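You operate a simulated robot arm through the tools that you are given. There is no shell and no other tool.

You are at the controls of a simulated robot arm. One attempt, no reset.

TASK
Tighten the grey bracket's nut in the vise, then put the bracket back.
Fine: the nut is turned to its stop while the vise grips; vise open again; leave the other brackets. Set down upright: what you pick out.

Only the result counts: the job must be done as asked and must still hold three seconds after the hand-in. Knocking over, shifting, dropping, spilling or breaking anything else fails it.

THE ROBOT
A 7-joint arm with a two-finger gripper, fixed in place. Base frame: the origin is on the floor under the middle of its stand, x ahead of it, y to its left, z up; the work surface is at about z = 800. Readings come in mm, rad, newtons and seconds.
With the tool pointing down near the work surface it reaches from about 360 to 780 mm from the base axis. Its first joint turns from -2.496 to 2.496 rad. Payload 2.45 kg.
The TCP is the grasp point between the finger pads, 26 mm short of the fingertips. In the tool frame z runs along the fingers and y along their closing line. The gripper opens to 96 mm; its body begins 69 mm behind the TCP.
Orientation is that of the tool frame in the base frame, as a unit quaternion [w, x, y, z]. With the fingers straight down and closing along the base's y, the tool's x points along the base's -x, its y along +y and its z along -z.

THE INTERFACE
- The arm moves only by the tool step_arm. Its argument "commands" is a list of rows, each a list of 3 entries, a list of its own where there are three numbers: the turn, a rotation vector about the tool's x, y, z in rad, then the shift along the tool's x, y, z in mm, then the closure in counts, from 0 (fully open) to 255 (shut). In form: [[[rx, ry, rz], [dx, dy, dz], gripper], ...]. A call has 1 to 20 rows; each row shifts and turns the commanded pose from where the row before left it, along the tool's axes as they then stand. Each row takes 0.2 s and may step no farther than 50 mm and 0.15 rad from the row before; otherwise, or with a gripper value out of range, the whole call is refused. A pose out of reach is approached as far as the arm can. The call stops where the force on the tool passes 40 N (or 10 N more than at its start, if that is more) or the arm is blocked; 0.2 s more then pass. The fingers move at their own pace (about 50 mm/s each) and stop on an object; they squeeze with about 43 N. The grip force told is the motor's: it shows also when the fingers shut on nothing. Time passes only in rows, and 0.2 s behind the last, so rows that do not move let the fingers close. The reply holds the time, the measured pose of the TCP, the force on the tool along the base axes, the opening and the grip force, in the units named above and with some noise, with the torque about the TCP (base axes, N m) and any sound that the robot's microphone picked up.
- Cameras (640 x 400 px; columns grow to the right, rows downward): "scene" is fixed at [48.8, -649.9, 1366]; the picture's right is [0.80, -0.60, 0.00], its down [-0.16, -0.21, -0.97] and it looks along [0.58, 0.77, -0.26] (base axes); focal length 375 px, centre (320, 200). "wrist" rides on the gripper at [82, 3, -98] in the tool frame; the picture's right is [-0.04, 1.00, 0.00], its down [-0.73, -0.03, -0.68] and it looks along [-0.68, -0.03, 0.73] (tool axes); focal length 256 px, centre (320, 200). There is no depth. A picture from a camera that has moved, and an enlarged one, comes with that camera's place and axes in the base frame and with its lens.
- capture(camera): a new picture of that camera. The clock stands still meanwhile.
- lift_body(by): slides the trunk up (or, below 0, down) by that many mm; the arm rides with it, the base frame stays. It gives what a move gives, with no picture.
- enlarge(camera, box): a new picture of the part [left, top, right, bottom] of that camera's present view, enlarged. The clock stands still meanwhile.
- close_job(): hands the job in; it is judged then, once.

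Places have to be worked out from the pictures, the camera data and where the tool is seen. Open the gripper and draw the arm clear of the work before you hand the job in, unless the task says otherwise.

The tools are called after "Call:" as a command line: name --argument value ..., lists and objects as JSON in quotes. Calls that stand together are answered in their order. step_arm: Moves the arm, as the interface text tells. Its arguments: {"type":"object","properties":{"commands":{"type":"array","items":{"type":"array"}}},"required":["commands"]} The other tools are called the same way: lift_body (by) moves the trunk up or down; capture (camera) takes a picture; enlarge (camera, box) takes an enlarged picture of a part of a camera's view; close_job () hands the job in.

At the start:

```text
clock: 0.0
tool_pos: [510.6, 234.4, 1135.2]
ee_rot: [0.0, 0.0, 1.0, 0.0]
wrist_force: [-0.4, -0.3, 0.3]
moment: [-0.04, 0.02, 0.0]
grip_width: 96.0
finger_force: 0.0
trunk travel left (down, up): [-525.0, 115.0]
```

scene: 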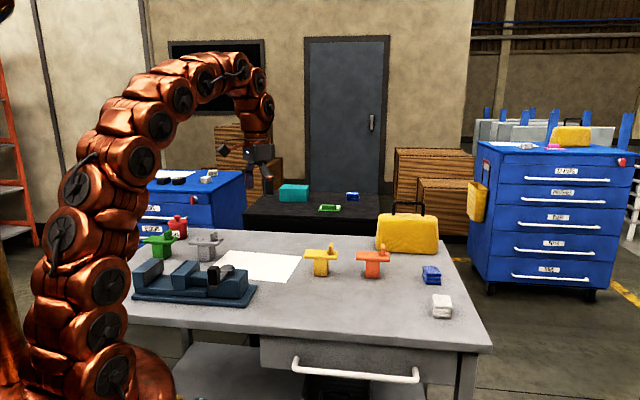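
wrist: 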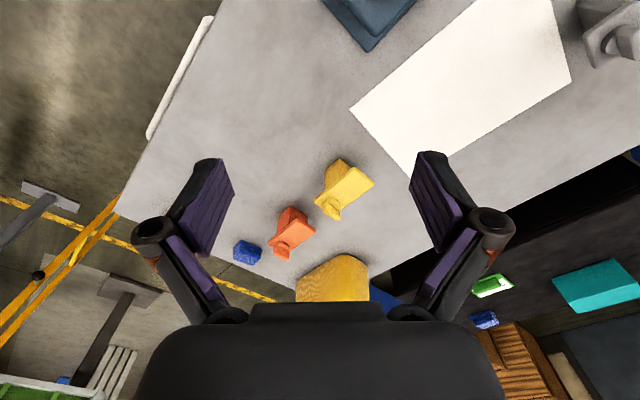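

I start by looking closely at the vise and the brackets, before moving anything.

Call:
enlarge --camera "scene" --box '[120, 210, 280, 310]'

Call:
enlarge --camera "scene" --box '[280, 210, 440, 310]'

Call:
enlarge --camera "wrist" --box '[480, 0, 640, 100]'

```text
4.00 times, centred on (200, 260) of scene
camera zoom: at [48.8, -649.9, 1366.0], right [0.8, -0.6, 0.0], down [-0.16, -0.21, -0.97], along [0.58, 0.77, -0.26], focal length 1499 px, centre (800, -40)
```

zoom: 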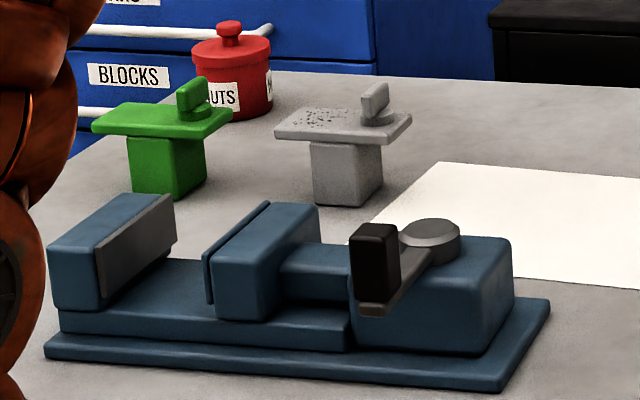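

```text
4.00 times, centred on (360, 260) of scene
camera zoom: at [48.8, -649.9, 1366.0], right [0.8, -0.6, 0.0], down [-0.16, -0.21, -0.97], along [0.58, 0.77, -0.26], focal length 1499 px, centre (160, -40)
```

zoom: 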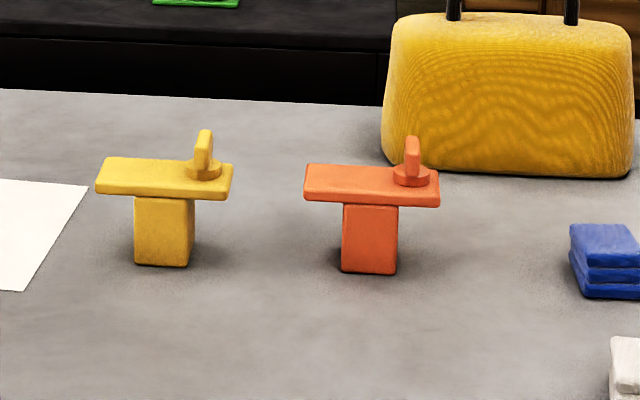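

```text
4.00 times, centred on (560, 50) of wrist
camera zoom: at [428.4, 238.9, 1233.6], right [0.04, 1.0, 0.0], down [0.73, -0.03, 0.68], along [0.68, -0.03, -0.73], focal length 1024 px, centre (-640, 800)
```

zoom: 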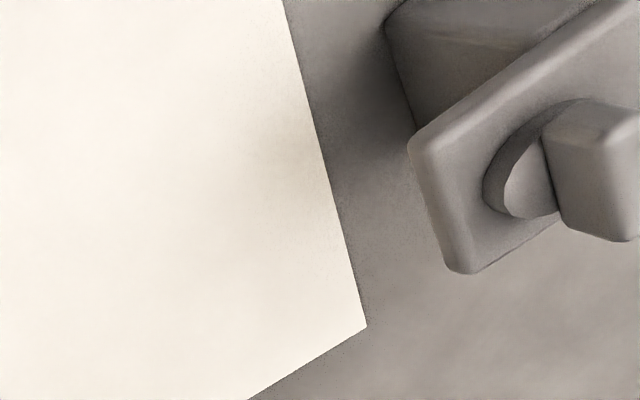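

The vise stands at about 45° around (370, 350) and the grey bracket near (475, 610). I turn the tool about its own axis at this safe height, so the wrist camera looks toward the vise and the grey bracket.

Call:
step_arm --commands '[[[0, 0, -0.14], [0, 0, 0], 0], [[0, 0, -0.14], [0, 0, 0], 0], [[0, 0, -0.14], [0, 0, 0], 0], [[0, 0, -0.14], [0, 0, 0], 0], [[0, 0, -0.14], [0, 0, 0], 0], [[0, 0, -0.14], [0, 0, 0], 0], [[0, 0, -0.14], [0, 0, 0], 0], [[0, 0, -0.14], [0, 0, 0], 0], [[0, 0, -0.14], [0, 0, 0], 0], [[0, 0, -0.14], [0, 0, 0], 0], [[0, 0, -0.14], [0, 0, 0], 0]]'

Call:
capture --camera "wrist"

```text
clock: 2.4
tool_pos: [509.9, 235.8, 1136.0]
ee_rot: [0.0, -0.697, 0.717, 0.0]
wrist_force: [0.0, 0.3, -0.6]
moment: [0.02, 0.02, 0.02]
grip_width: 95.9
finger_force: 0.1
trunk travel left (down, up): [-525.0, 115.0]
```

```text
taken
camera wrist: at [504.6, 153.6, 1233.7], right [-1.0, 0.07, 0.0], down [0.05, 0.73, 0.68], along [0.05, 0.68, -0.73], focal length 256 px, centre (320, 200)
```

wrist: 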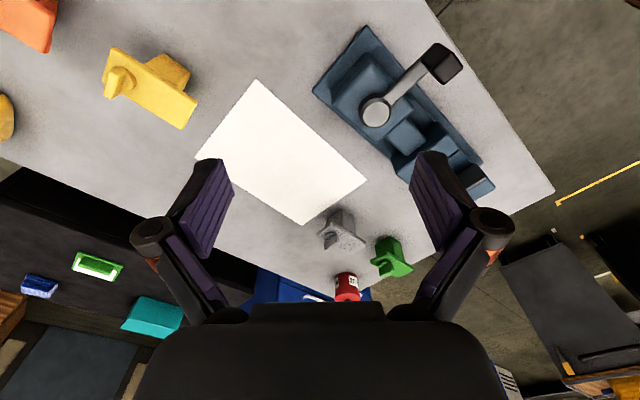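

The grey bracket shows at about (487, 616). I move over toward the vise and tilt the camera more downward, for a nearly vertical view of it.

Call:
step_arm --commands '[[[0, 0, 0], [0, 40, 0], 0], [[0, 0, 0], [0, 40, 0], 0], [[0, 0.14, 0], [0, 0, 0], 0], [[0, 0.14, 0], [0, 0, 0], 0], [[0, 0.14, 0], [0, 0, 0], 0], [[0, 0.14, 0], [0, 0, 0], 0]]'

Call:
capture --camera "wrist"

```text
clock: 3.8
tool_pos: [420.1, 238.1, 1107.0]
ee_rot: [-0.199, -0.669, 0.69, -0.194]
wrist_force: [0.4, -0.4, -0.1]
moment: [0.07, 0.0, -0.05]
grip_width: 96.0
finger_force: 0.1
out of reach, approached as far as the arm can: row 6
trunk travel left (down, up): [-525.0, 115.0]
```

```text
taken
camera wrist: at [415.7, 222.7, 1234.1], right [-1.0, 0.07, -0.02], down [0.06, 0.98, 0.18], along [0.03, 0.18, -0.98], focal length 256 px, centre (320, 200)
```

wrist: 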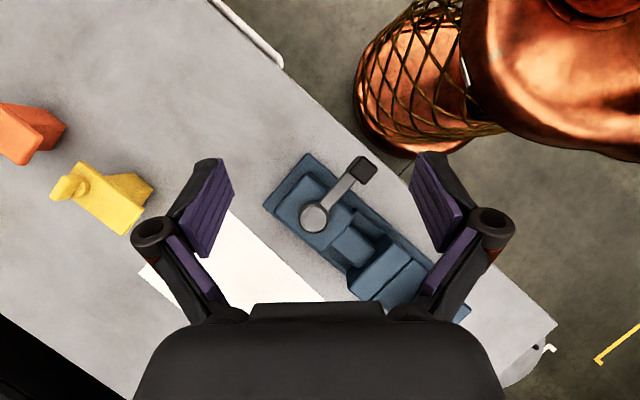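

The lever's pivot works out at about (436, 311, 890) and the black handle at about (370, 240, 935). The jaws are hidden by the gripper, so I undo the tilt and shift toward -x to see them between the fingers.

Call:
step_arm --commands '[[[0, -0.14, 0], [0, 0, 0], 0], [[0, -0.14, 0], [0, 0, 0], 0], [[0, -0.14, 0], [0, 0, 0], 0], [[0, -0.14, 0], [0, 0, 0], 0], [[0, 0, 0], [0, 40, 0], 0], [[0, 0, 0], [0, 40, 0], 0]]'

Call:
capture --camera "wrist"

```text
clock: 5.2
tool_pos: [341.3, 242.1, 1107.5]
ee_rot: [0.0, -0.696, 0.718, 0.001]
wrist_force: [0.2, -0.4, -0.4]
moment: [0.01, 0.05, -0.02]
grip_width: 96.0
finger_force: 0.0
trunk travel left (down, up): [-525.0, 115.0]
```

```text
taken
camera wrist: at [335.7, 161.5, 1205.4], right [-1.0, 0.07, 0.0], down [0.05, 0.73, 0.68], along [0.05, 0.68, -0.73], focal length 256 px, centre (320, 200)
```

wrist: 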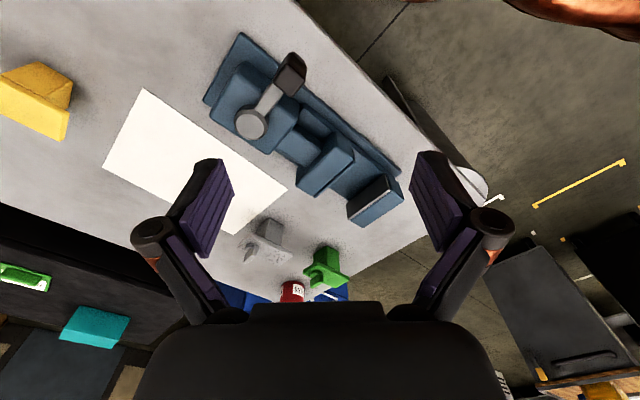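

Call:
enlarge --camera "wrist" --box '[200, 30, 420, 168]'

Call:
enlarge --camera "wrist" --box '[230, 190, 390, 300]'

```text
2.90 times, centred on (310, 99) of wrist
camera zoom: at [335.7, 161.5, 1205.4], right [-1.0, 0.07, 0.0], down [0.05, 0.73, 0.68], along [0.05, 0.68, -0.73], focal length 742 px, centre (349, 493)
```

zoom: 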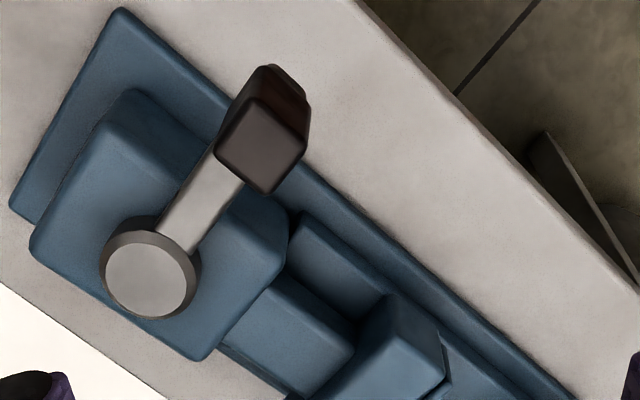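

```text
3.64 times, centred on (310, 245) of wrist
camera zoom: at [335.7, 161.5, 1205.4], right [-1.0, 0.07, 0.0], down [0.05, 0.73, 0.68], along [0.05, 0.68, -0.73], focal length 931 px, centre (356, 36)
```

zoom: 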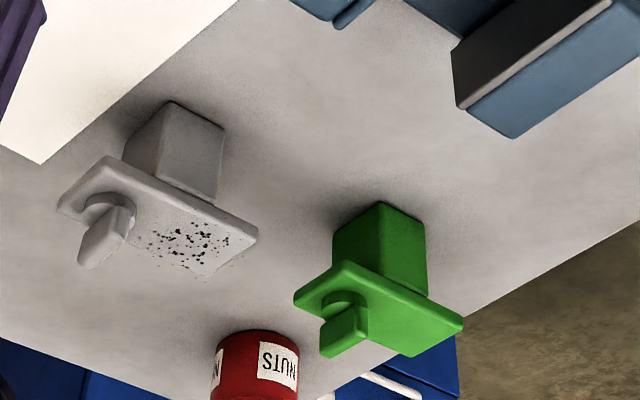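

The bracket's plate top is at about z = 870, centred near (490, 617), its long axis lying parallel to the vise axis. I enlarge the jaws now.

Call:
enlarge --camera "wrist" --box '[270, 120, 430, 230]'

Call:
enlarge --camera "scene" --box '[126, 245, 206, 310]'

Call:
enlarge --camera "scene" --box '[180, 225, 260, 310]'

```text
3.64 times, centred on (350, 175) of wrist
camera zoom: at [335.7, 161.5, 1205.4], right [-1.0, 0.07, 0.0], down [0.05, 0.73, 0.68], along [0.05, 0.68, -0.73], focal length 931 px, centre (211, 291)
```

zoom: 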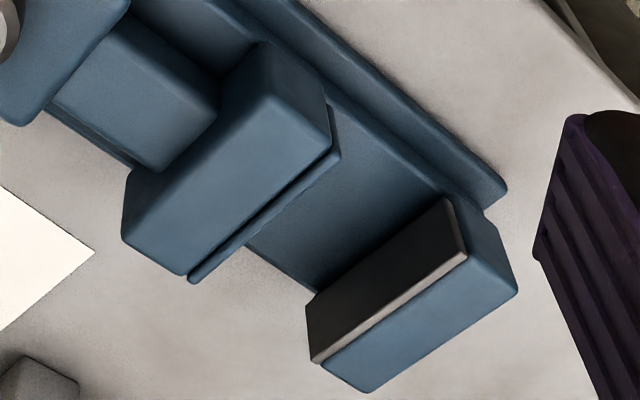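

```text
6.15 times, centred on (166, 278) of scene
camera zoom: at [48.8, -649.9, 1366.0], right [0.8, -0.6, 0.0], down [-0.16, -0.21, -0.97], along [0.58, 0.77, -0.26], focal length 2306 px, centre (1268, -277)
```

zoom: 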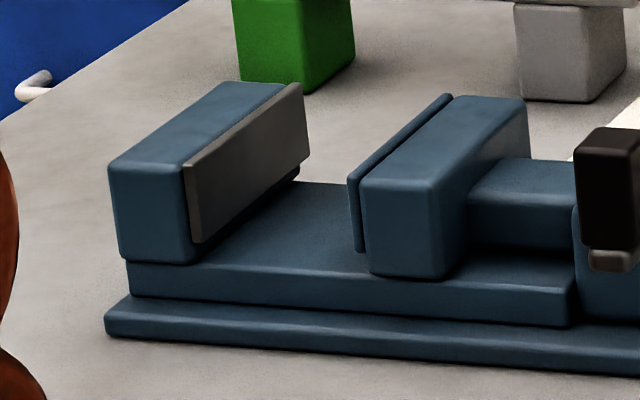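

```text
4.71 times, centred on (220, 268) of scene
camera zoom: at [48.8, -649.9, 1366.0], right [0.8, -0.6, 0.0], down [-0.16, -0.21, -0.97], along [0.58, 0.77, -0.26], focal length 1763 px, centre (791, -118)
```

zoom: 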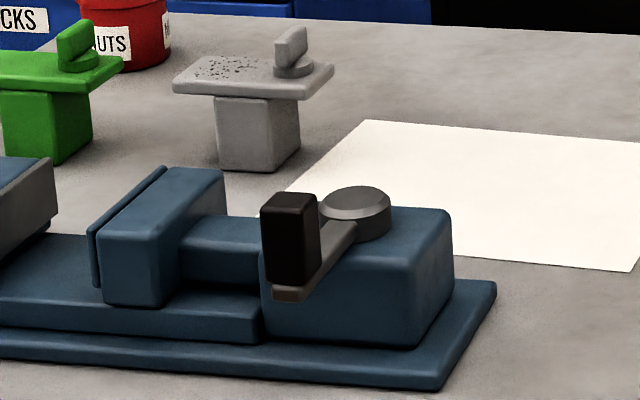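

The jaw tops are at about z = 884 with a gap of about 83 mm, and the bed between them at about z = 829. The stem should be about 40 mm along the vise axis. I go above the grey bracket, turn the tool parallel to it and look closely.

Call:
step_arm --commands '[[[0, 0, 0], [-36, -14, 0], 0], [[0, 0, 0], [-36, -14, 0], 0], [[0, 0, 0], [-36, -14, 0], 0], [[0, 0, 0], [-36, -14, 0], 0], [[0, 0, 0], [-36, -14, 0], 0], [[0, 0, 0], [-36, -14, 0], 0], [[0, 0, 0], [-36, -14, 0], 0], [[0, 0, 0], [-36, -14, 0], 0], [[0, 0, 0], [-36, -14, 0], 0], [[0, 0, -0.13], [0, 0, 0], 0], [[0, 0, -0.13], [0, 0, 0], 0], [[0, 0, -0.13], [0, 0, 0], 0], [[0, 0, -0.13], [0, 0, 0], 0], [[0, 0, -0.13], [0, 0, 0], 0], [[0, 0, -0.13], [0, 0, 0], 0]]'

Call:
capture --camera "wrist"

Call:
capture --camera "scene"

```text
clock: 8.4
tool_pos: [443.7, 488.5, 1094.9]
ee_rot: [0.001, 0.917, -0.398, 0.0]
wrist_force: [-0.4, -1.0, -0.1]
moment: [0.0, 0.02, 0.0]
grip_width: 96.4
finger_force: 0.1
out of reach, approached as far as the arm can: row 7, 8, 9
trunk travel left (down, up): [-525.0, 115.0]
```

```text
taken
camera wrist: at [496.9, 427.9, 1191.2], right [-0.76, -0.65, 0.0], down [-0.48, 0.56, 0.68], along [-0.44, 0.51, -0.73], focal length 256 px, centre (320, 200)
```

wrist: 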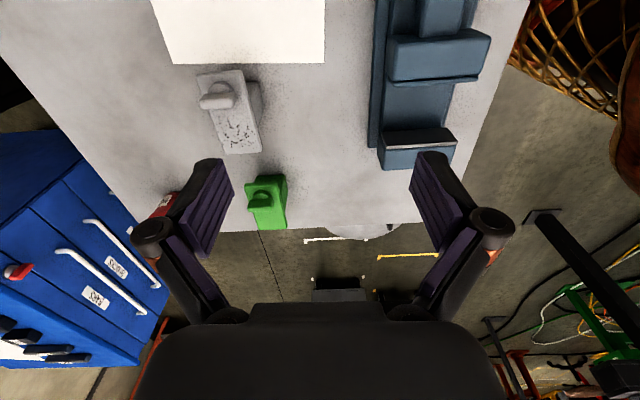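

```text
taken
```

scene: 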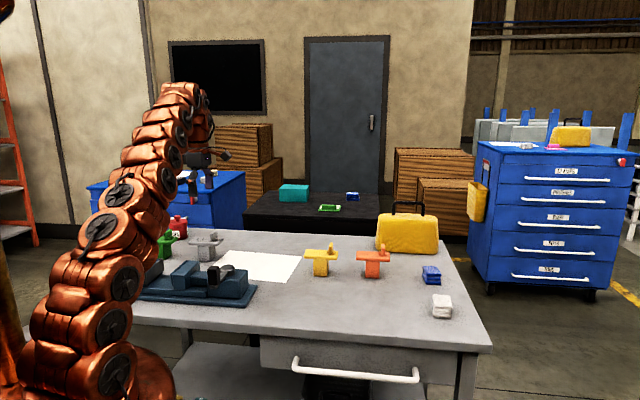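

The arm hits its reach limit at this height. I lower the tool, staying well above the bracket (nut top about z = 905), and see how far out it gets.

Call:
step_arm --commands '[[[0, 0, 0], [0, 0, 30], 0], [[0, 0, 0], [0, 0, 30], 0], [[0, 0, 0], [0, 0, 30], 0]]'

Call:
capture --camera "wrist"

```text
clock: 9.2
tool_pos: [443.5, 489.5, 1001.5]
ee_rot: [0.0, 0.916, -0.4, 0.0]
wrist_force: [-0.7, 0.3, -0.3]
moment: [-0.03, -0.02, -0.02]
grip_width: 96.1
finger_force: 0.1
trunk travel left (down, up): [-525.0, 115.0]
```

```text
taken
camera wrist: at [496.8, 428.7, 1100.9], right [-0.76, -0.65, 0.0], down [-0.48, 0.56, 0.68], along [-0.44, 0.52, -0.73], focal length 256 px, centre (320, 200)
```

wrist: 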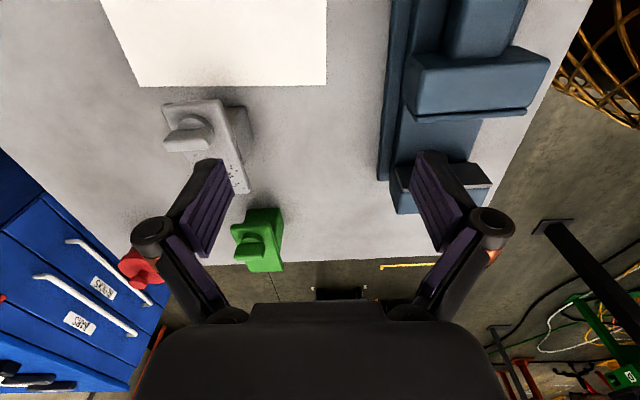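

The commanded pose follows what was reached. I lower the trunk by 60 mm, which brings the shoulder closer to working height and adds reach; the fingertips stay above z = 910.

Call:
lift_body --by -60

Call:
step_arm --commands '[[[0, 0, 0], [-6, -20, 0], 0], [[0, 0, 0], [-6, -20, 0], 0], [[0, 0, 0], [-6, -20, 0], 0], [[0, 0, 0], [-6, -20, 0], 0]]'

Call:
capture --camera "wrist"

```text
clock: 10.2
tool_pos: [444.1, 490.2, 943.9]
ee_rot: [0.0, 0.917, -0.399, 0.0]
wrist_force: [-0.1, -0.8, -0.3]
moment: [-0.01, 0.03, -0.03]
grip_width: 96.0
finger_force: 0.1
trunk travel left (down, up): [-465.0, 175.0]
```

```text
clock: 11.2
tool_pos: [477.9, 544.0, 944.1]
ee_rot: [-0.001, 0.916, -0.4, 0.0]
wrist_force: [-0.5, -1.1, 0.7]
moment: [-0.03, 0.01, -0.01]
grip_width: 96.0
finger_force: 0.0
out of reach, approached as far as the arm can: row 4
trunk travel left (down, up): [-465.0, 175.0]
```

```text
taken
camera wrist: at [529.7, 482.4, 1042.7], right [-0.76, -0.65, 0.0], down [-0.48, 0.56, 0.68], along [-0.44, 0.52, -0.73], focal length 256 px, centre (320, 200)
```

wrist: 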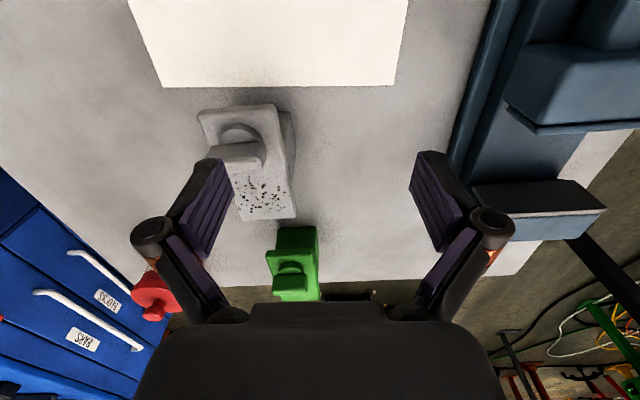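

The reach fits a sphere centred low down, so raising the trunk widens the reach near the table. I raise it fully, come down again with the arm and check the view.

Call:
lift_body --by 175

Call:
step_arm --commands '[[[0, 0, 0], [0, 0, 40], 0], [[0, 0, 0], [0, 0, 40], 0], [[0, 0, 0], [0, 0, 40], 0], [[0, 0, 0], [-3, -20, 0], 0], [[0, 0, 0], [-3, -20, 0], 0]]'

Call:
capture --camera "wrist"

```text
clock: 13.2
tool_pos: [476.3, 544.5, 1118.1]
ee_rot: [-0.001, 0.917, -0.4, 0.0]
wrist_force: [-1.3, 0.1, -0.7]
moment: [-0.02, 0.01, 0.02]
grip_width: 95.8
finger_force: 0.0
trunk travel left (down, up): [-640.0, 0.0]
```

```text
clock: 14.4
tool_pos: [502.1, 573.5, 997.7]
ee_rot: [0.0, 0.917, -0.4, 0.0]
wrist_force: [0.5, -0.2, -0.6]
moment: [0.02, 0.0, 0.02]
grip_width: 95.9
finger_force: 0.0
trunk travel left (down, up): [-640.0, 0.0]
```

```text
taken
camera wrist: at [555.0, 513.0, 1097.0], right [-0.76, -0.65, 0.0], down [-0.48, 0.56, 0.68], along [-0.44, 0.52, -0.73], focal length 256 px, centre (320, 200)
```

wrist: 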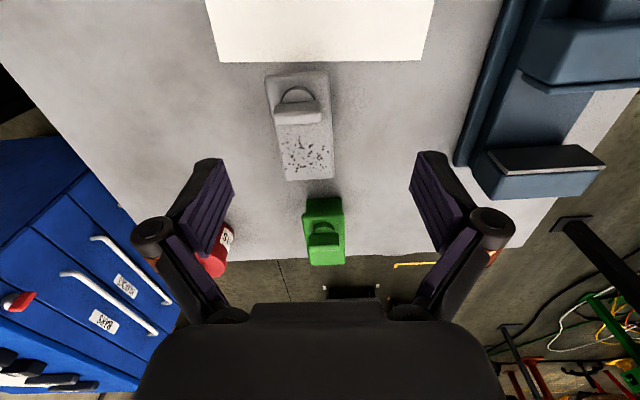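

Call:
enlarge --camera "wrist" --box '[240, 50, 380, 200]'

Call:
enlarge --camera "wrist" --box '[180, 180, 360, 290]'

Call:
enlarge --camera "wrist" --box '[440, 0, 640, 220]'

```text
2.67 times, centred on (310, 125) of wrist
camera zoom: at [555.0, 513.0, 1097.0], right [-0.76, -0.65, 0.0], down [-0.48, 0.56, 0.68], along [-0.44, 0.52, -0.73], focal length 683 px, centre (347, 400)
```

zoom: 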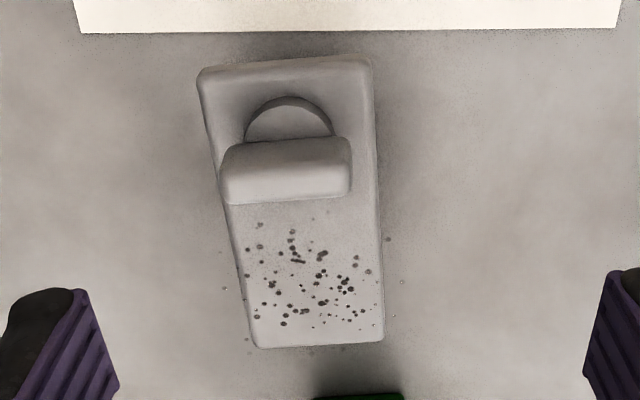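

```text
3.56 times, centred on (270, 235) of wrist
camera zoom: at [555.0, 513.0, 1097.0], right [-0.76, -0.65, 0.0], down [-0.48, 0.56, 0.68], along [-0.44, 0.52, -0.73], focal length 910 px, centre (498, 76)
```

zoom: 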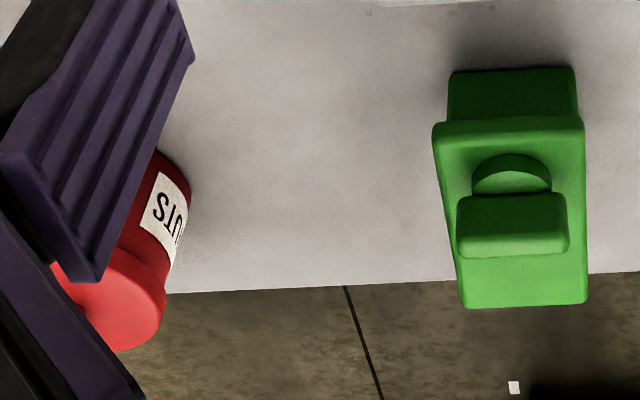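

```text
1.82 times, centred on (540, 110) of wrist
camera zoom: at [555.0, 513.0, 1097.0], right [-0.76, -0.65, 0.0], down [-0.48, 0.56, 0.68], along [-0.44, 0.52, -0.73], focal length 465 px, centre (-80, 364)
```

zoom: 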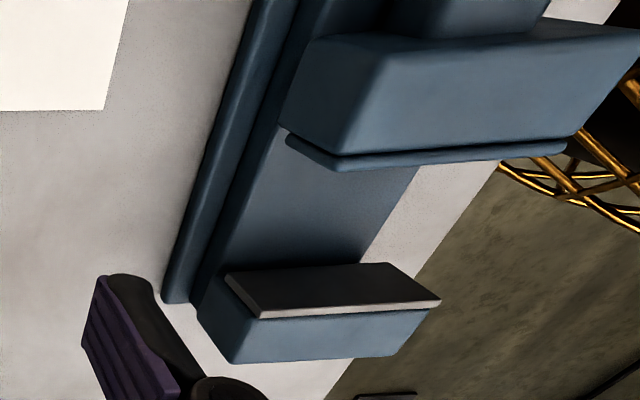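

The plate's corners give a centre of (486.5, 618), about 110 × 54 mm, long axis at -45.5°, with the wing nut toward the vise-lever end and its wing crossing the plate. I line up above the plate and check.

Call:
step_arm --commands '[[[0, 0, -0.032], [0, 0, 0], 0], [[0, 0, 0], [-21, -10, 0], 0], [[0, 0, 0], [-21, -10, 0], 0], [[0, 0, 0], [0, 0, 20], 0], [[0, 0, 0], [0, 0, 0], 0]]'

Call:
capture --camera "wrist"

```text
clock: 15.6
tool_pos: [495.0, 583.8, 977.5]
ee_rot: [0.0, 0.923, -0.385, 0.0]
wrist_force: [0.2, -0.1, 0.3]
moment: [0.01, 0.03, 0.01]
grip_width: 95.9
finger_force: 0.1
out of reach, approached as far as the arm can: row 2, 3
trunk travel left (down, up): [-640.0, 0.0]
```

```text
taken
camera wrist: at [549.3, 523.6, 1077.5], right [-0.74, -0.67, 0.0], down [-0.5, 0.54, 0.68], along [-0.46, 0.5, -0.73], focal length 256 px, centre (320, 200)
```

wrist: 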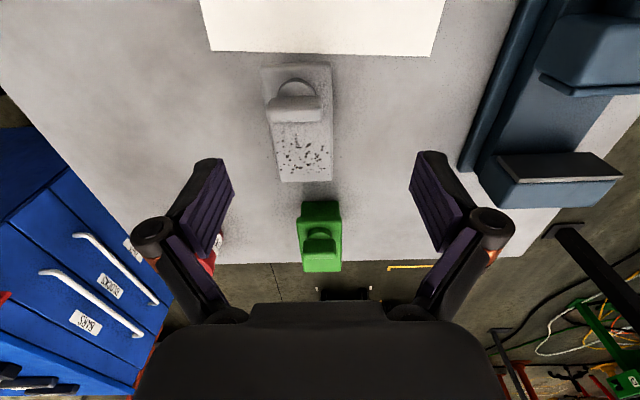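

The reach again ran out at this height. I go lower (fingertips at about 889, above the plate's 870) and then close in on the centre line.

Call:
step_arm --commands '[[[0, 0, 0], [0, 0, 20], 0], [[0, 0, 0], [0, 0, 20], 0], [[0, 0, 0], [0, 0, 20], 0], [[0, 0, 0], [-15, -9, 0], 0], [[0, 0, 0], [-15, -9, 0], 0], [[0, 0, 0], [0, 0, 0], 0]]'

Call:
capture --camera "wrist"

```text
clock: 17.0
tool_pos: [480.5, 606.7, 920.3]
ee_rot: [0.0, 0.923, -0.385, 0.0]
wrist_force: [-1.2, -0.3, 0.2]
moment: [-0.02, 0.01, -0.02]
grip_width: 95.8
finger_force: 0.0
out of reach, approached as far as the arm can: row 5
trunk travel left (down, up): [-640.0, 0.0]
```

```text
taken
camera wrist: at [535.7, 547.4, 1017.3], right [-0.74, -0.68, 0.0], down [-0.5, 0.54, 0.68], along [-0.46, 0.5, -0.73], focal length 256 px, centre (320, 200)
```

wrist: 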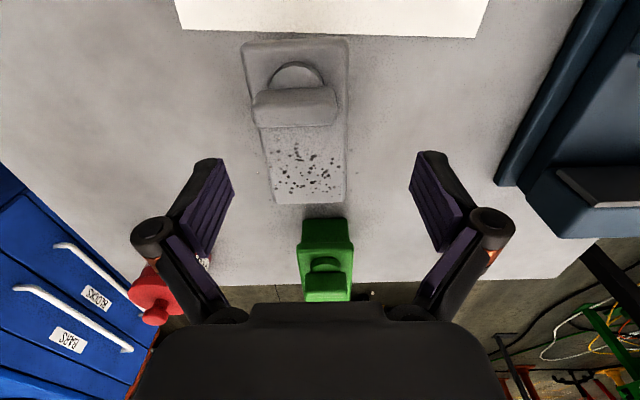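

I am about 12 mm short of the plate's centre radially, at the reach limit of about 775 mm. The outer finger still clears the plate by 8 mm, so I descend here and then try to move outward at the lower height.

Call:
step_arm --commands '[[[0, 0, 0], [0, 0, 20], 0], [[0, 0, 0], [0, 0, 20], 0], [[0, 0, 0], [0, 0, 15], 0], [[0, 0, 0], [0, -4, 0], 0], [[0, 0, 0], [0, -4, 0], 0], [[0, 0, 0], [0, -4, 0], 0], [[0, 0, 0], [0, 0, 0], 0]]'

Call:
capture --camera "wrist"

Call:
enlarge --camera "scene" --box '[140, 190, 260, 270]'

```text
clock: 18.6
tool_pos: [484.0, 610.1, 861.4]
ee_rot: [0.0, 0.923, -0.385, 0.0]
wrist_force: [-0.4, -1.1, -1.1]
moment: [0.03, 0.0, 0.0]
grip_width: 95.8
finger_force: 0.0
out of reach, approached as far as the arm can: row 6
trunk travel left (down, up): [-640.0, 0.0]
```

```text
taken
camera wrist: at [538.8, 550.8, 960.4], right [-0.74, -0.67, 0.0], down [-0.49, 0.54, 0.68], along [-0.46, 0.5, -0.73], focal length 256 px, centre (320, 200)
```

wrist: 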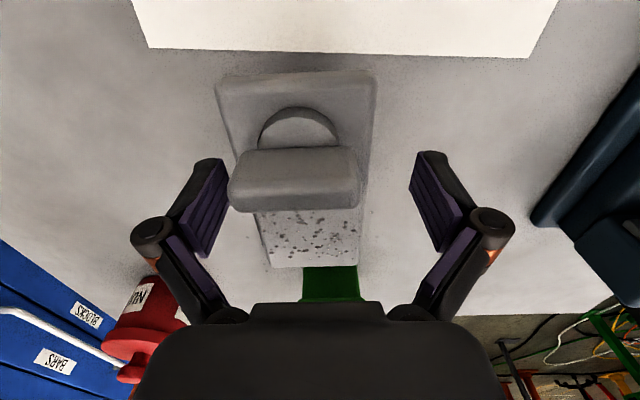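

```text
5.00 times, centred on (200, 230) of scene
camera zoom: at [48.8, -649.9, 1366.0], right [0.8, -0.6, 0.0], down [-0.16, -0.21, -0.97], along [0.58, 0.77, -0.26], focal length 1873 px, centre (920, 50)
```

zoom: 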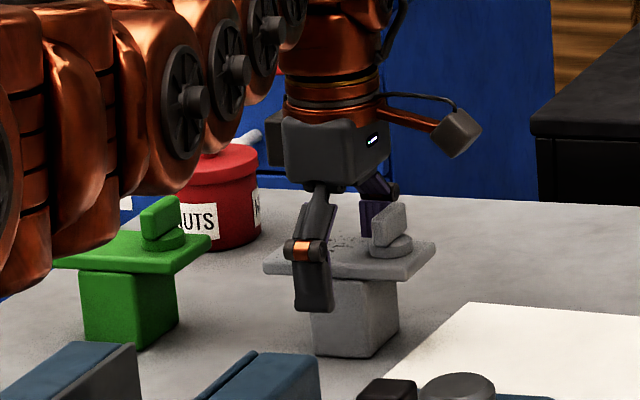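

The plate centre is consistently at (486, 618), 7 mm farther out than the arm reaches with the tool vertical. A slight 0.04 rad outward tilt about the tool x axis should gain that reach without sliding the bracket.

Call:
step_arm --commands '[[[0.04, 0, 0], [0, 0, 0], 0], [[0, 0, 0], [-1, -3.5, 0], 0], [[0, 0, 0], [-1, -3.5, 0], 0], [[0, 0, 0], [0, 0, 0], 0]]'

Call:
capture --camera "wrist"

```text
clock: 19.6
tool_pos: [486.6, 616.9, 863.6]
ee_rot: [-0.018, 0.922, -0.386, 0.007]
wrist_force: [-0.6, 0.1, 0.0]
moment: [-0.02, 0.01, 0.01]
grip_width: 95.9
finger_force: 0.0
trunk travel left (down, up): [-640.0, 0.0]
```

```text
taken
camera wrist: at [540.1, 554.7, 960.3], right [-0.74, -0.67, -0.04], down [-0.51, 0.52, 0.68], along [-0.44, 0.52, -0.73], focal length 256 px, centre (320, 200)
```

wrist: 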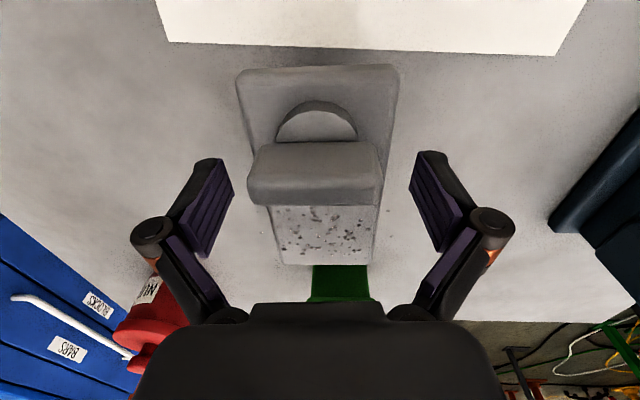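

The tool is now centred on the plate at (486.6, 616.9). I close the fingers on the plate's long sides.

Call:
step_arm --commands '[[[0, 0, 0], [0, 0, 0], 90], [[0, 0, 0], [0, 0, 0], 90], [[0, 0, 0], [0, 0, 0], 90], [[0, 0, 0], [0, 0, 0], 110], [[0, 0, 0], [0, 0, 0], 130], [[0, 0, 0], [0, 0, 0], 255], [[0, 0, 0], [0, 0, 0], 255]]'

Call:
capture --camera "wrist"

Call:
enlarge --camera "scene" --box '[140, 190, 260, 270]'

```text
clock: 21.2
tool_pos: [487.5, 617.3, 862.6]
ee_rot: [-0.019, 0.923, -0.385, 0.007]
wrist_force: [-1.7, -1.1, 3.9]
moment: [-0.23, 0.26, -0.03]
grip_width: 56.1
finger_force: 43.2
trunk travel left (down, up): [-640.0, 0.0]
```

```text
taken
camera wrist: at [539.7, 554.7, 960.6], right [-0.74, -0.67, -0.04], down [-0.51, 0.52, 0.68], along [-0.44, 0.52, -0.73], focal length 256 px, centre (320, 200)
```

wrist: 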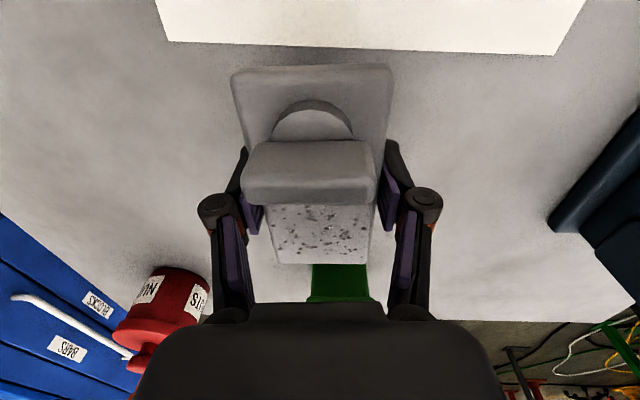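

```text
5.00 times, centred on (200, 230) of scene
camera zoom: at [48.8, -649.9, 1366.0], right [0.8, -0.6, 0.0], down [-0.16, -0.21, -0.97], along [0.58, 0.77, -0.26], focal length 1873 px, centre (920, 50)
```

zoom: 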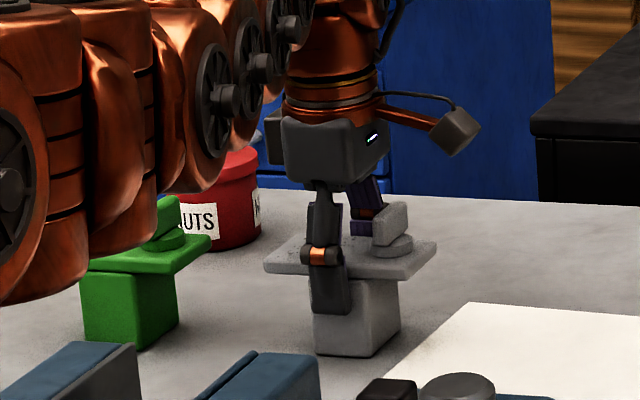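

The plate is held with an opening of 56 mm. I lift it gently while drawing inward, then take the tilt back out.

Call:
step_arm --commands '[[[0, 0, 0], [0, 0.5, -10], 255], [[0, 0, 0], [0, 2, -15], 255], [[0, 0, 0], [0, 5, -20], 255], [[0, 0, 0], [0, 8, -20], 255], [[0, 0, 0], [0, 10, -20], 255], [[0, 0, 0], [0, 10, -20], 255], [[-0.04, 0, 0], [0, 0, 0], 255], [[0, 0, 0], [0, 0, 0], 255]]'

Call:
capture --camera "wrist"

Call:
enlarge --camera "scene" --box '[140, 170, 260, 270]'

```text
clock: 23.0
tool_pos: [460.2, 590.3, 964.4]
ee_rot: [0.0, 0.923, -0.385, 0.0]
wrist_force: [0.9, 1.0, -4.0]
moment: [0.05, 0.0, 0.0]
grip_width: 55.7
finger_force: 42.7
trunk travel left (down, up): [-640.0, 0.0]
```

```text
taken
camera wrist: at [513.9, 530.0, 1063.0], right [-0.74, -0.67, 0.0], down [-0.49, 0.54, 0.68], along [-0.46, 0.5, -0.73], focal length 256 px, centre (320, 200)
```

wrist: 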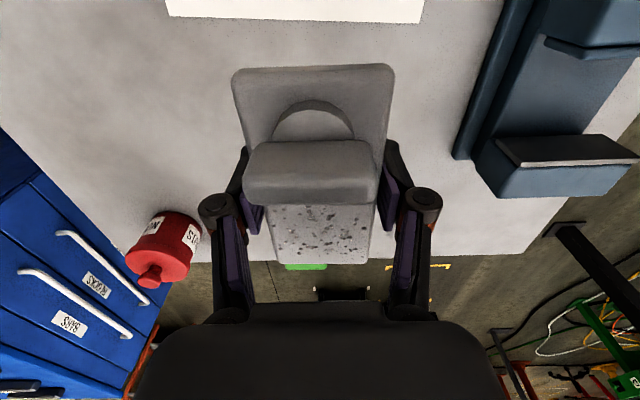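

```text
4.00 times, centred on (200, 220) of scene
camera zoom: at [48.8, -649.9, 1366.0], right [0.8, -0.6, 0.0], down [-0.16, -0.21, -0.97], along [0.58, 0.77, -0.26], focal length 1499 px, centre (800, 120)
```

zoom: 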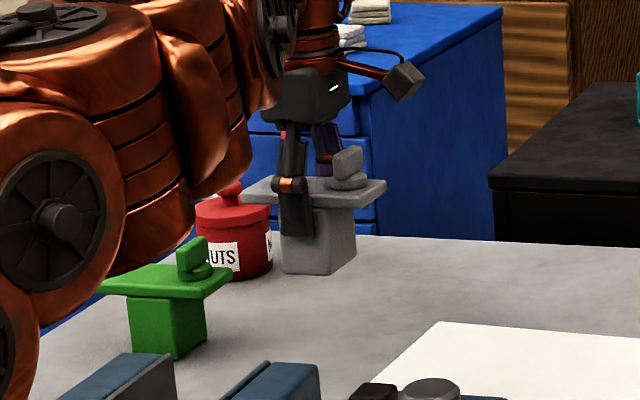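

The bracket hangs straight and weighs about 4 N. The jaws' centre line runs from the fixed face at (273, 476.5) to the moving face at (331, 418). I carry the bracket over the gap at height and check.

Call:
step_arm --commands '[[[0, 0, 0], [0, 5, -20], 255], [[0, 0, 0], [-2, 24, 0], 255], [[0, 0, 0], [-2, 24, 0], 255], [[0, 0, 0], [-3, 25, 0], 255], [[0, 0, 0], [-3, 25, 0], 255], [[0, 0, 0], [-3, 25, 0], 255], [[0, 0, 0], [-3, 25, 0], 255], [[0, 0, 0], [-3, 25, 0], 255], [[0, 0, 0], [-3, 25, 0], 255], [[0, 0, 0], [0, 10, 0], 255], [[0, 0, 0], [0, 0, 0], 255]]'

Call:
capture --camera "wrist"

Call:
enlarge --camera "scene" --box '[100, 210, 260, 310]'

```text
clock: 25.4
tool_pos: [293.1, 454.9, 986.9]
ee_rot: [-0.001, 0.923, -0.385, 0.0]
wrist_force: [-0.4, 0.6, -3.1]
moment: [0.01, 0.0, -0.02]
grip_width: 55.7
finger_force: 43.1
trunk travel left (down, up): [-640.0, 0.0]
```

```text
taken
camera wrist: at [347.4, 395.3, 1085.2], right [-0.74, -0.68, 0.0], down [-0.5, 0.54, 0.68], along [-0.46, 0.5, -0.73], focal length 256 px, centre (320, 200)
```

wrist: 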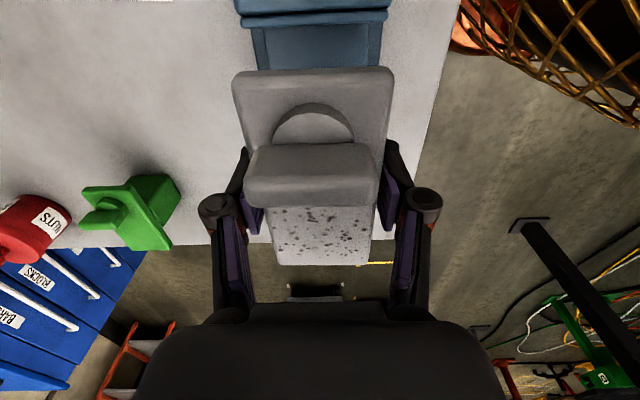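

```text
4.00 times, centred on (180, 260) of scene
camera zoom: at [48.8, -649.9, 1366.0], right [0.8, -0.6, 0.0], down [-0.16, -0.21, -0.97], along [0.58, 0.77, -0.26], focal length 1499 px, centre (880, -40)
```

zoom: 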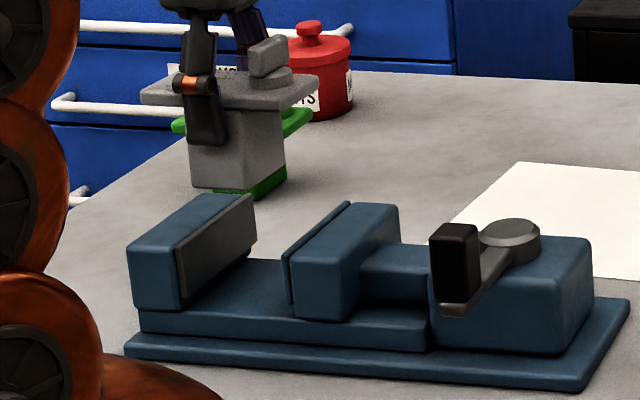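

The view shows the stem above the gap, about 9 mm clear of the fixed jaw face and 33 mm from the moving one, and centred sideways. I lower it most of the way and look again.

Call:
step_arm --commands '[[[0, 0, 0], [0, 0, 20], 255], [[0, 0, 0], [0, 0, 20], 255], [[0, 0, 0], [0, 0, 15], 255], [[0, 0, 0], [0, 0, 0], 255]]'

Call:
capture --camera "wrist"

Call:
enlarge --camera "scene" --box '[120, 220, 220, 310]'

```text
clock: 26.4
tool_pos: [292.9, 454.0, 932.8]
ee_rot: [0.0, 0.923, -0.384, 0.001]
wrist_force: [-0.1, -0.6, -2.4]
moment: [0.0, 0.03, -0.01]
grip_width: 55.7
finger_force: 43.3
trunk travel left (down, up): [-640.0, 0.0]
```

```text
taken
camera wrist: at [348.0, 395.8, 1030.3], right [-0.74, -0.68, 0.0], down [-0.5, 0.54, 0.68], along [-0.46, 0.5, -0.73], focal length 256 px, centre (320, 200)
```

wrist: 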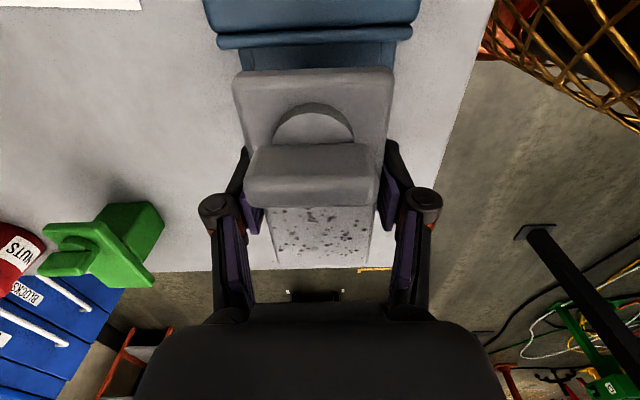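

```text
4.44 times, centred on (170, 265) of scene
camera zoom: at [48.8, -649.9, 1366.0], right [0.8, -0.6, 0.0], down [-0.16, -0.21, -0.97], along [0.58, 0.77, -0.26], focal length 1665 px, centre (987, -89)
```

zoom: 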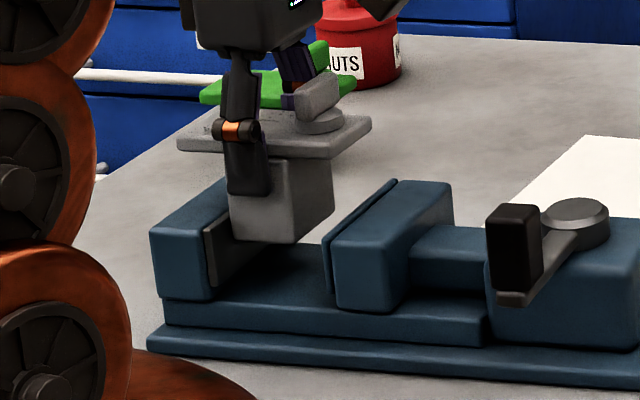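

The stem's lower end is inside the gap with no contact. I lower further in small steps until it touches the bed.

Call:
step_arm --commands '[[[0, 0, 0], [0, 0, 15], 255], [[0, 0, 0], [0, 0, 10], 255], [[0, 0, 0], [0, 0, 3], 255], [[0, 0, 0], [0, 0, 0], 255]]'

Call:
enlarge --camera "scene" --box '[120, 220, 220, 310]'

```text
clock: 27.4
tool_pos: [293.9, 453.9, 903.7]
ee_rot: [0.0, 0.923, -0.384, 0.0]
wrist_force: [-0.6, 0.7, -4.5]
moment: [0.01, 0.01, 0.03]
grip_width: 55.7
finger_force: 43.1
trunk travel left (down, up): [-640.0, 0.0]
```

```text
4.44 times, centred on (170, 265) of scene
camera zoom: at [48.8, -649.9, 1366.0], right [0.8, -0.6, 0.0], down [-0.16, -0.21, -0.97], along [0.58, 0.77, -0.26], focal length 1665 px, centre (987, -89)
```

zoom: 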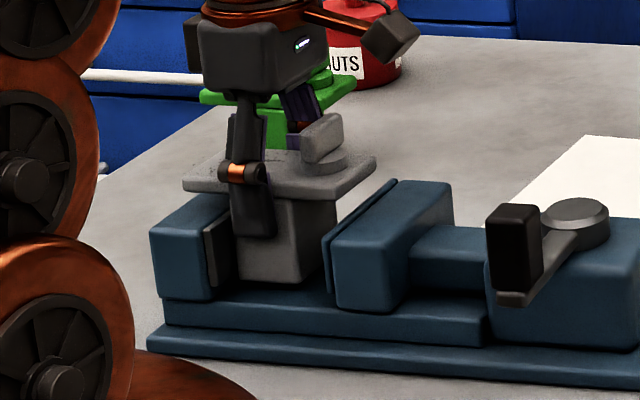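

Call:
step_arm --commands '[[[0, 0, 0], [0, 0, 3], 255], [[0, 0, 0], [0, 0, 2], 255], [[0, 0, 0], [0, 0, 0], 255]]'

Call:
step_arm --commands '[[[0, 0, 0], [0, 0, 2], 255], [[0, 0, 0], [0, 0, 0], 255]]'

Call:
step_arm --commands '[[[0, 0, 0], [0, 0, 2], 255], [[0, 0, 0], [0, 0, 0], 255]]'

```text
clock: 28.2
tool_pos: [293.9, 454.8, 899.3]
ee_rot: [-0.001, 0.923, -0.384, 0.001]
wrist_force: [-0.3, -0.4, -2.7]
moment: [0.06, -0.03, 0.02]
grip_width: 55.5
finger_force: 43.2
trunk travel left (down, up): [-640.0, 0.0]
```

```text
clock: 28.8
tool_pos: [292.7, 454.3, 896.9]
ee_rot: [-0.001, 0.923, -0.384, 0.001]
wrist_force: [-3.6, -2.7, 19.1]
moment: [0.06, -0.27, 0.01]
grip_width: 55.4
finger_force: 43.1
trunk travel left (down, up): [-640.0, 0.0]
```

```text
clock: 29.4
tool_pos: [293.1, 454.1, 897.0]
ee_rot: [-0.001, 0.923, -0.384, 0.0]
wrist_force: [-5.3, -4.1, 34.6]
moment: [-0.13, 0.2, -0.01]
grip_width: 55.8
finger_force: 43.2
trunk travel left (down, up): [-640.0, 0.0]
```

The stem stands on the bed (contact at TCP z = 897, so the bed is at about 834 and the plate sits about 8 mm above the jaws). I ease the pressure and open the fingers.

Call:
step_arm --commands '[[[0, 0, 0], [0, 0, -1.5], 255], [[0, 0, 0], [0, 0, -0.8], 255], [[0, 0, 0], [0, 0, 0], 255]]'

Call:
step_arm --commands '[[[0, 0, 0], [0, 0, 0], 100], [[0, 0, 0], [0, 0, 0], 60], [[0, 0, 0], [0, 0, 0], 20], [[0, 0, 0], [0, 0, 0], 20], [[0, 0, 0], [0, 0, 0], 20]]'

Call:
capture --camera "wrist"

Call:
enlarge --camera "scene" --box '[120, 220, 220, 310]'

```text
clock: 30.2
tool_pos: [294.2, 453.7, 895.9]
ee_rot: [0.0, 0.923, -0.385, -0.001]
wrist_force: [-2.6, -0.1, 4.1]
moment: [0.32, 0.14, 0.11]
grip_width: 55.6
finger_force: 43.1
trunk travel left (down, up): [-640.0, 0.0]
```

```text
clock: 31.4
tool_pos: [293.7, 453.3, 895.6]
ee_rot: [0.0, 0.923, -0.384, 0.001]
wrist_force: [-0.6, 1.0, -0.3]
moment: [0.02, -0.02, -0.02]
grip_width: 88.5
finger_force: 0.1
trunk travel left (down, up): [-640.0, 0.0]
```

```text
taken
camera wrist: at [348.4, 394.9, 994.8], right [-0.74, -0.68, 0.0], down [-0.5, 0.54, 0.68], along [-0.46, 0.5, -0.73], focal length 256 px, centre (320, 200)
```

wrist: 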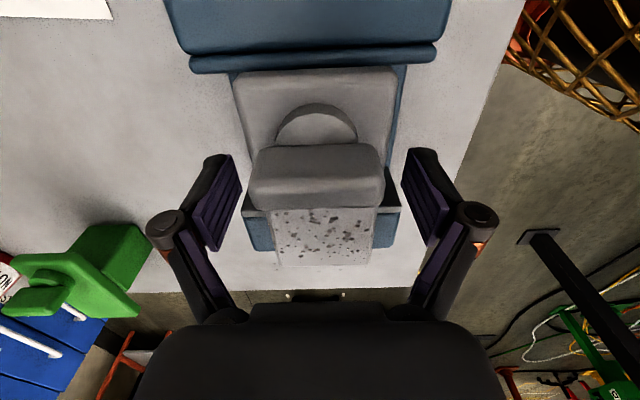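

```text
4.44 times, centred on (170, 265) of scene
camera zoom: at [48.8, -649.9, 1366.0], right [0.8, -0.6, 0.0], down [-0.16, -0.21, -0.97], along [0.58, 0.77, -0.26], focal length 1665 px, centre (987, -89)
```

zoom: 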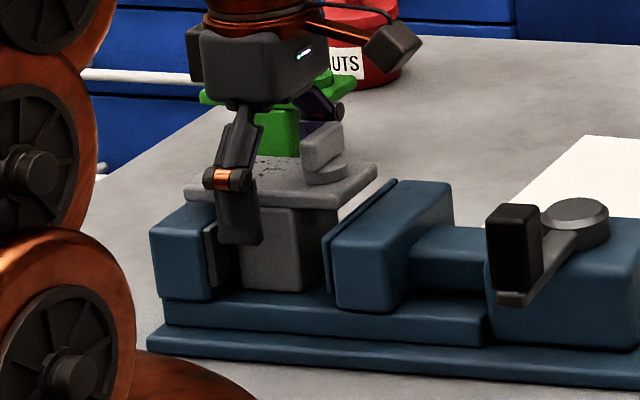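

The bracket stands freely on the bed between the jaws. I rise straight up, move over to the lever handle and turn the tool so its fingers close tangentially on it.

Call:
step_arm --commands '[[[0, 0, 0], [0, 0, -10], 10], [[0, 0, 0], [0, 0, -25], 0], [[0, 0, 0], [0, 0, -25], 0], [[0, 0, 0], [0, 0, -30], 0], [[0, 0, 0], [0, 0, -40], 0], [[0, 0, 0], [34.3, 16.1, 0], 0], [[0, 0, 0], [34.3, 16.1, 0], 0], [[0, 0, 0], [34.3, 16.1, 0], 0], [[0, 0, 0], [34.3, 16.1, 0], 0], [[0, 0, 0], [34.3, 16.1, 0], 0], [[0, 0, 0], [34.3, 16.1, 0], 0]]'

Call:
step_arm --commands '[[[0, 0, 0.1423], [0, 0, 0], 0], [[0, 0, 0.1423], [0, 0, 0], 0], [[0, 0, 0.1423], [0, 0, 0], 0], [[0, 0, 0.1423], [0, 0, 0], 0], [[0, 0, 0.1423], [0, 0, 0], 0], [[0, 0, 0.1423], [0, 0, 0], 0], [[0, 0, 0.1423], [0, 0, 0], 0], [[0, 0, 0.1423], [0, 0, 0], 0], [[0, 0, 0.1423], [0, 0, 0], 0], [[0, 0, 0.1423], [0, 0, 0], 0], [[0, 0, 0.1423], [0, 0, 0], 0], [[0, 0, 0], [0, 0, 0], 0]]'

Call:
capture --camera "wrist"

Call:
capture --camera "scene"

```text
clock: 33.8
tool_pos: [369.6, 243.7, 1027.7]
ee_rot: [0.0, 0.923, -0.384, 0.001]
wrist_force: [0.3, 0.1, 0.6]
moment: [-0.01, -0.01, 0.02]
grip_width: 95.8
finger_force: 0.1
trunk travel left (down, up): [-640.0, 0.0]
```

```text
clock: 36.4
tool_pos: [369.1, 240.0, 1024.7]
ee_rot: [0.0, -0.383, 0.924, 0.0]
wrist_force: [-0.4, 0.3, 0.3]
moment: [-0.03, 0.02, 0.03]
grip_width: 96.3
finger_force: 0.0
trunk travel left (down, up): [-640.0, 0.0]
```

```text
taken
camera wrist: at [309.0, 185.5, 1124.4], right [-0.68, 0.73, 0.0], down [0.54, 0.5, 0.68], along [0.5, 0.46, -0.73], focal length 256 px, centre (320, 200)
```

wrist: 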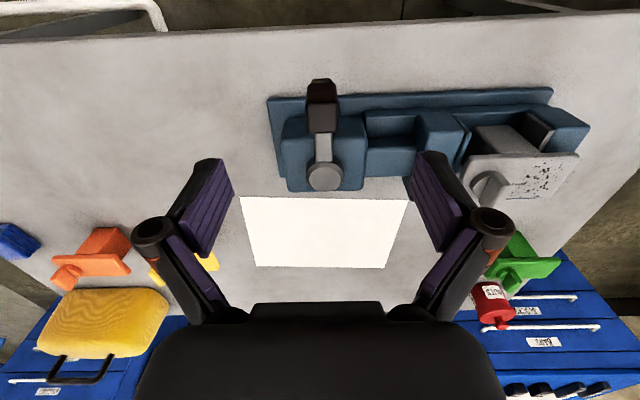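

```text
taken
```

scene: 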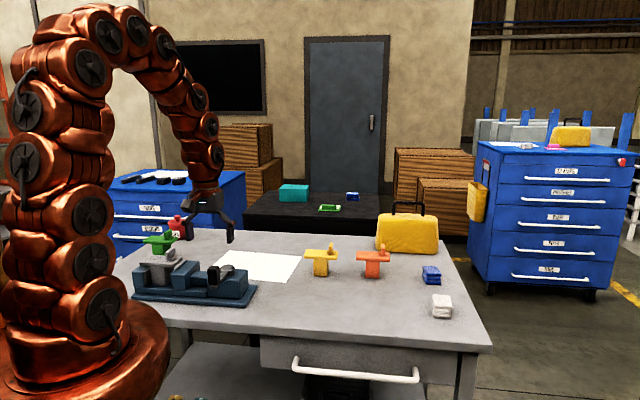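

Call:
enlarge --camera "wrist" --box '[250, 60, 410, 200]'

Call:
enlarge --camera "wrist" --box '[400, 70, 600, 220]'

Call:
enlarge --camera "scene" --box '[170, 240, 260, 310]'

```text
2.86 times, centred on (330, 130) of wrist
camera zoom: at [309.0, 185.5, 1124.4], right [-0.68, 0.73, 0.0], down [0.54, 0.5, 0.68], along [0.5, 0.46, -0.73], focal length 731 px, centre (291, 400)
```

zoom: 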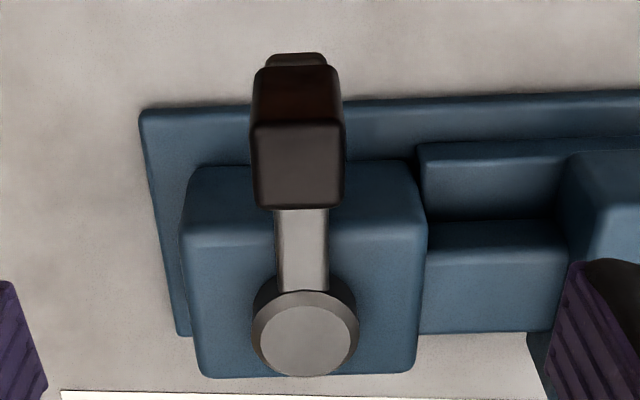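

```text
2.67 times, centred on (500, 145) of wrist
camera zoom: at [309.0, 185.5, 1124.4], right [-0.68, 0.73, 0.0], down [0.54, 0.5, 0.68], along [0.5, 0.46, -0.73], focal length 683 px, centre (-160, 347)
```

zoom: 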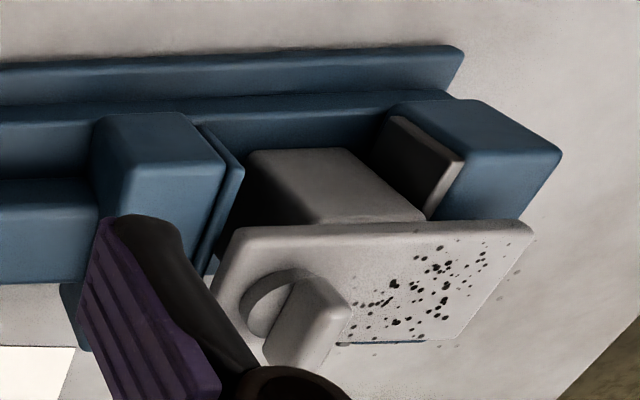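

```text
5.71 times, centred on (215, 275) of scene
camera zoom: at [48.8, -649.9, 1366.0], right [0.8, -0.6, 0.0], down [-0.16, -0.21, -0.97], along [0.58, 0.77, -0.26], focal length 2141 px, centre (920, -229)
```

zoom: 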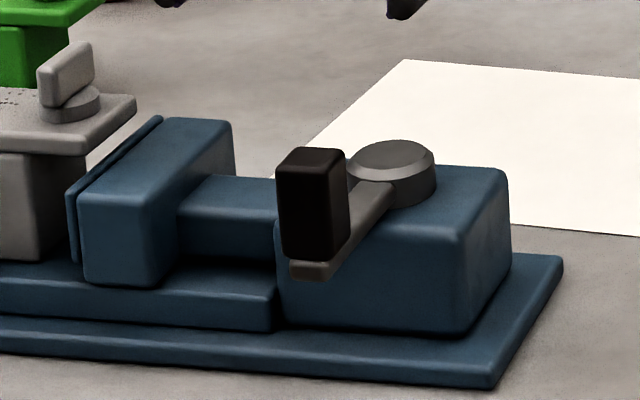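

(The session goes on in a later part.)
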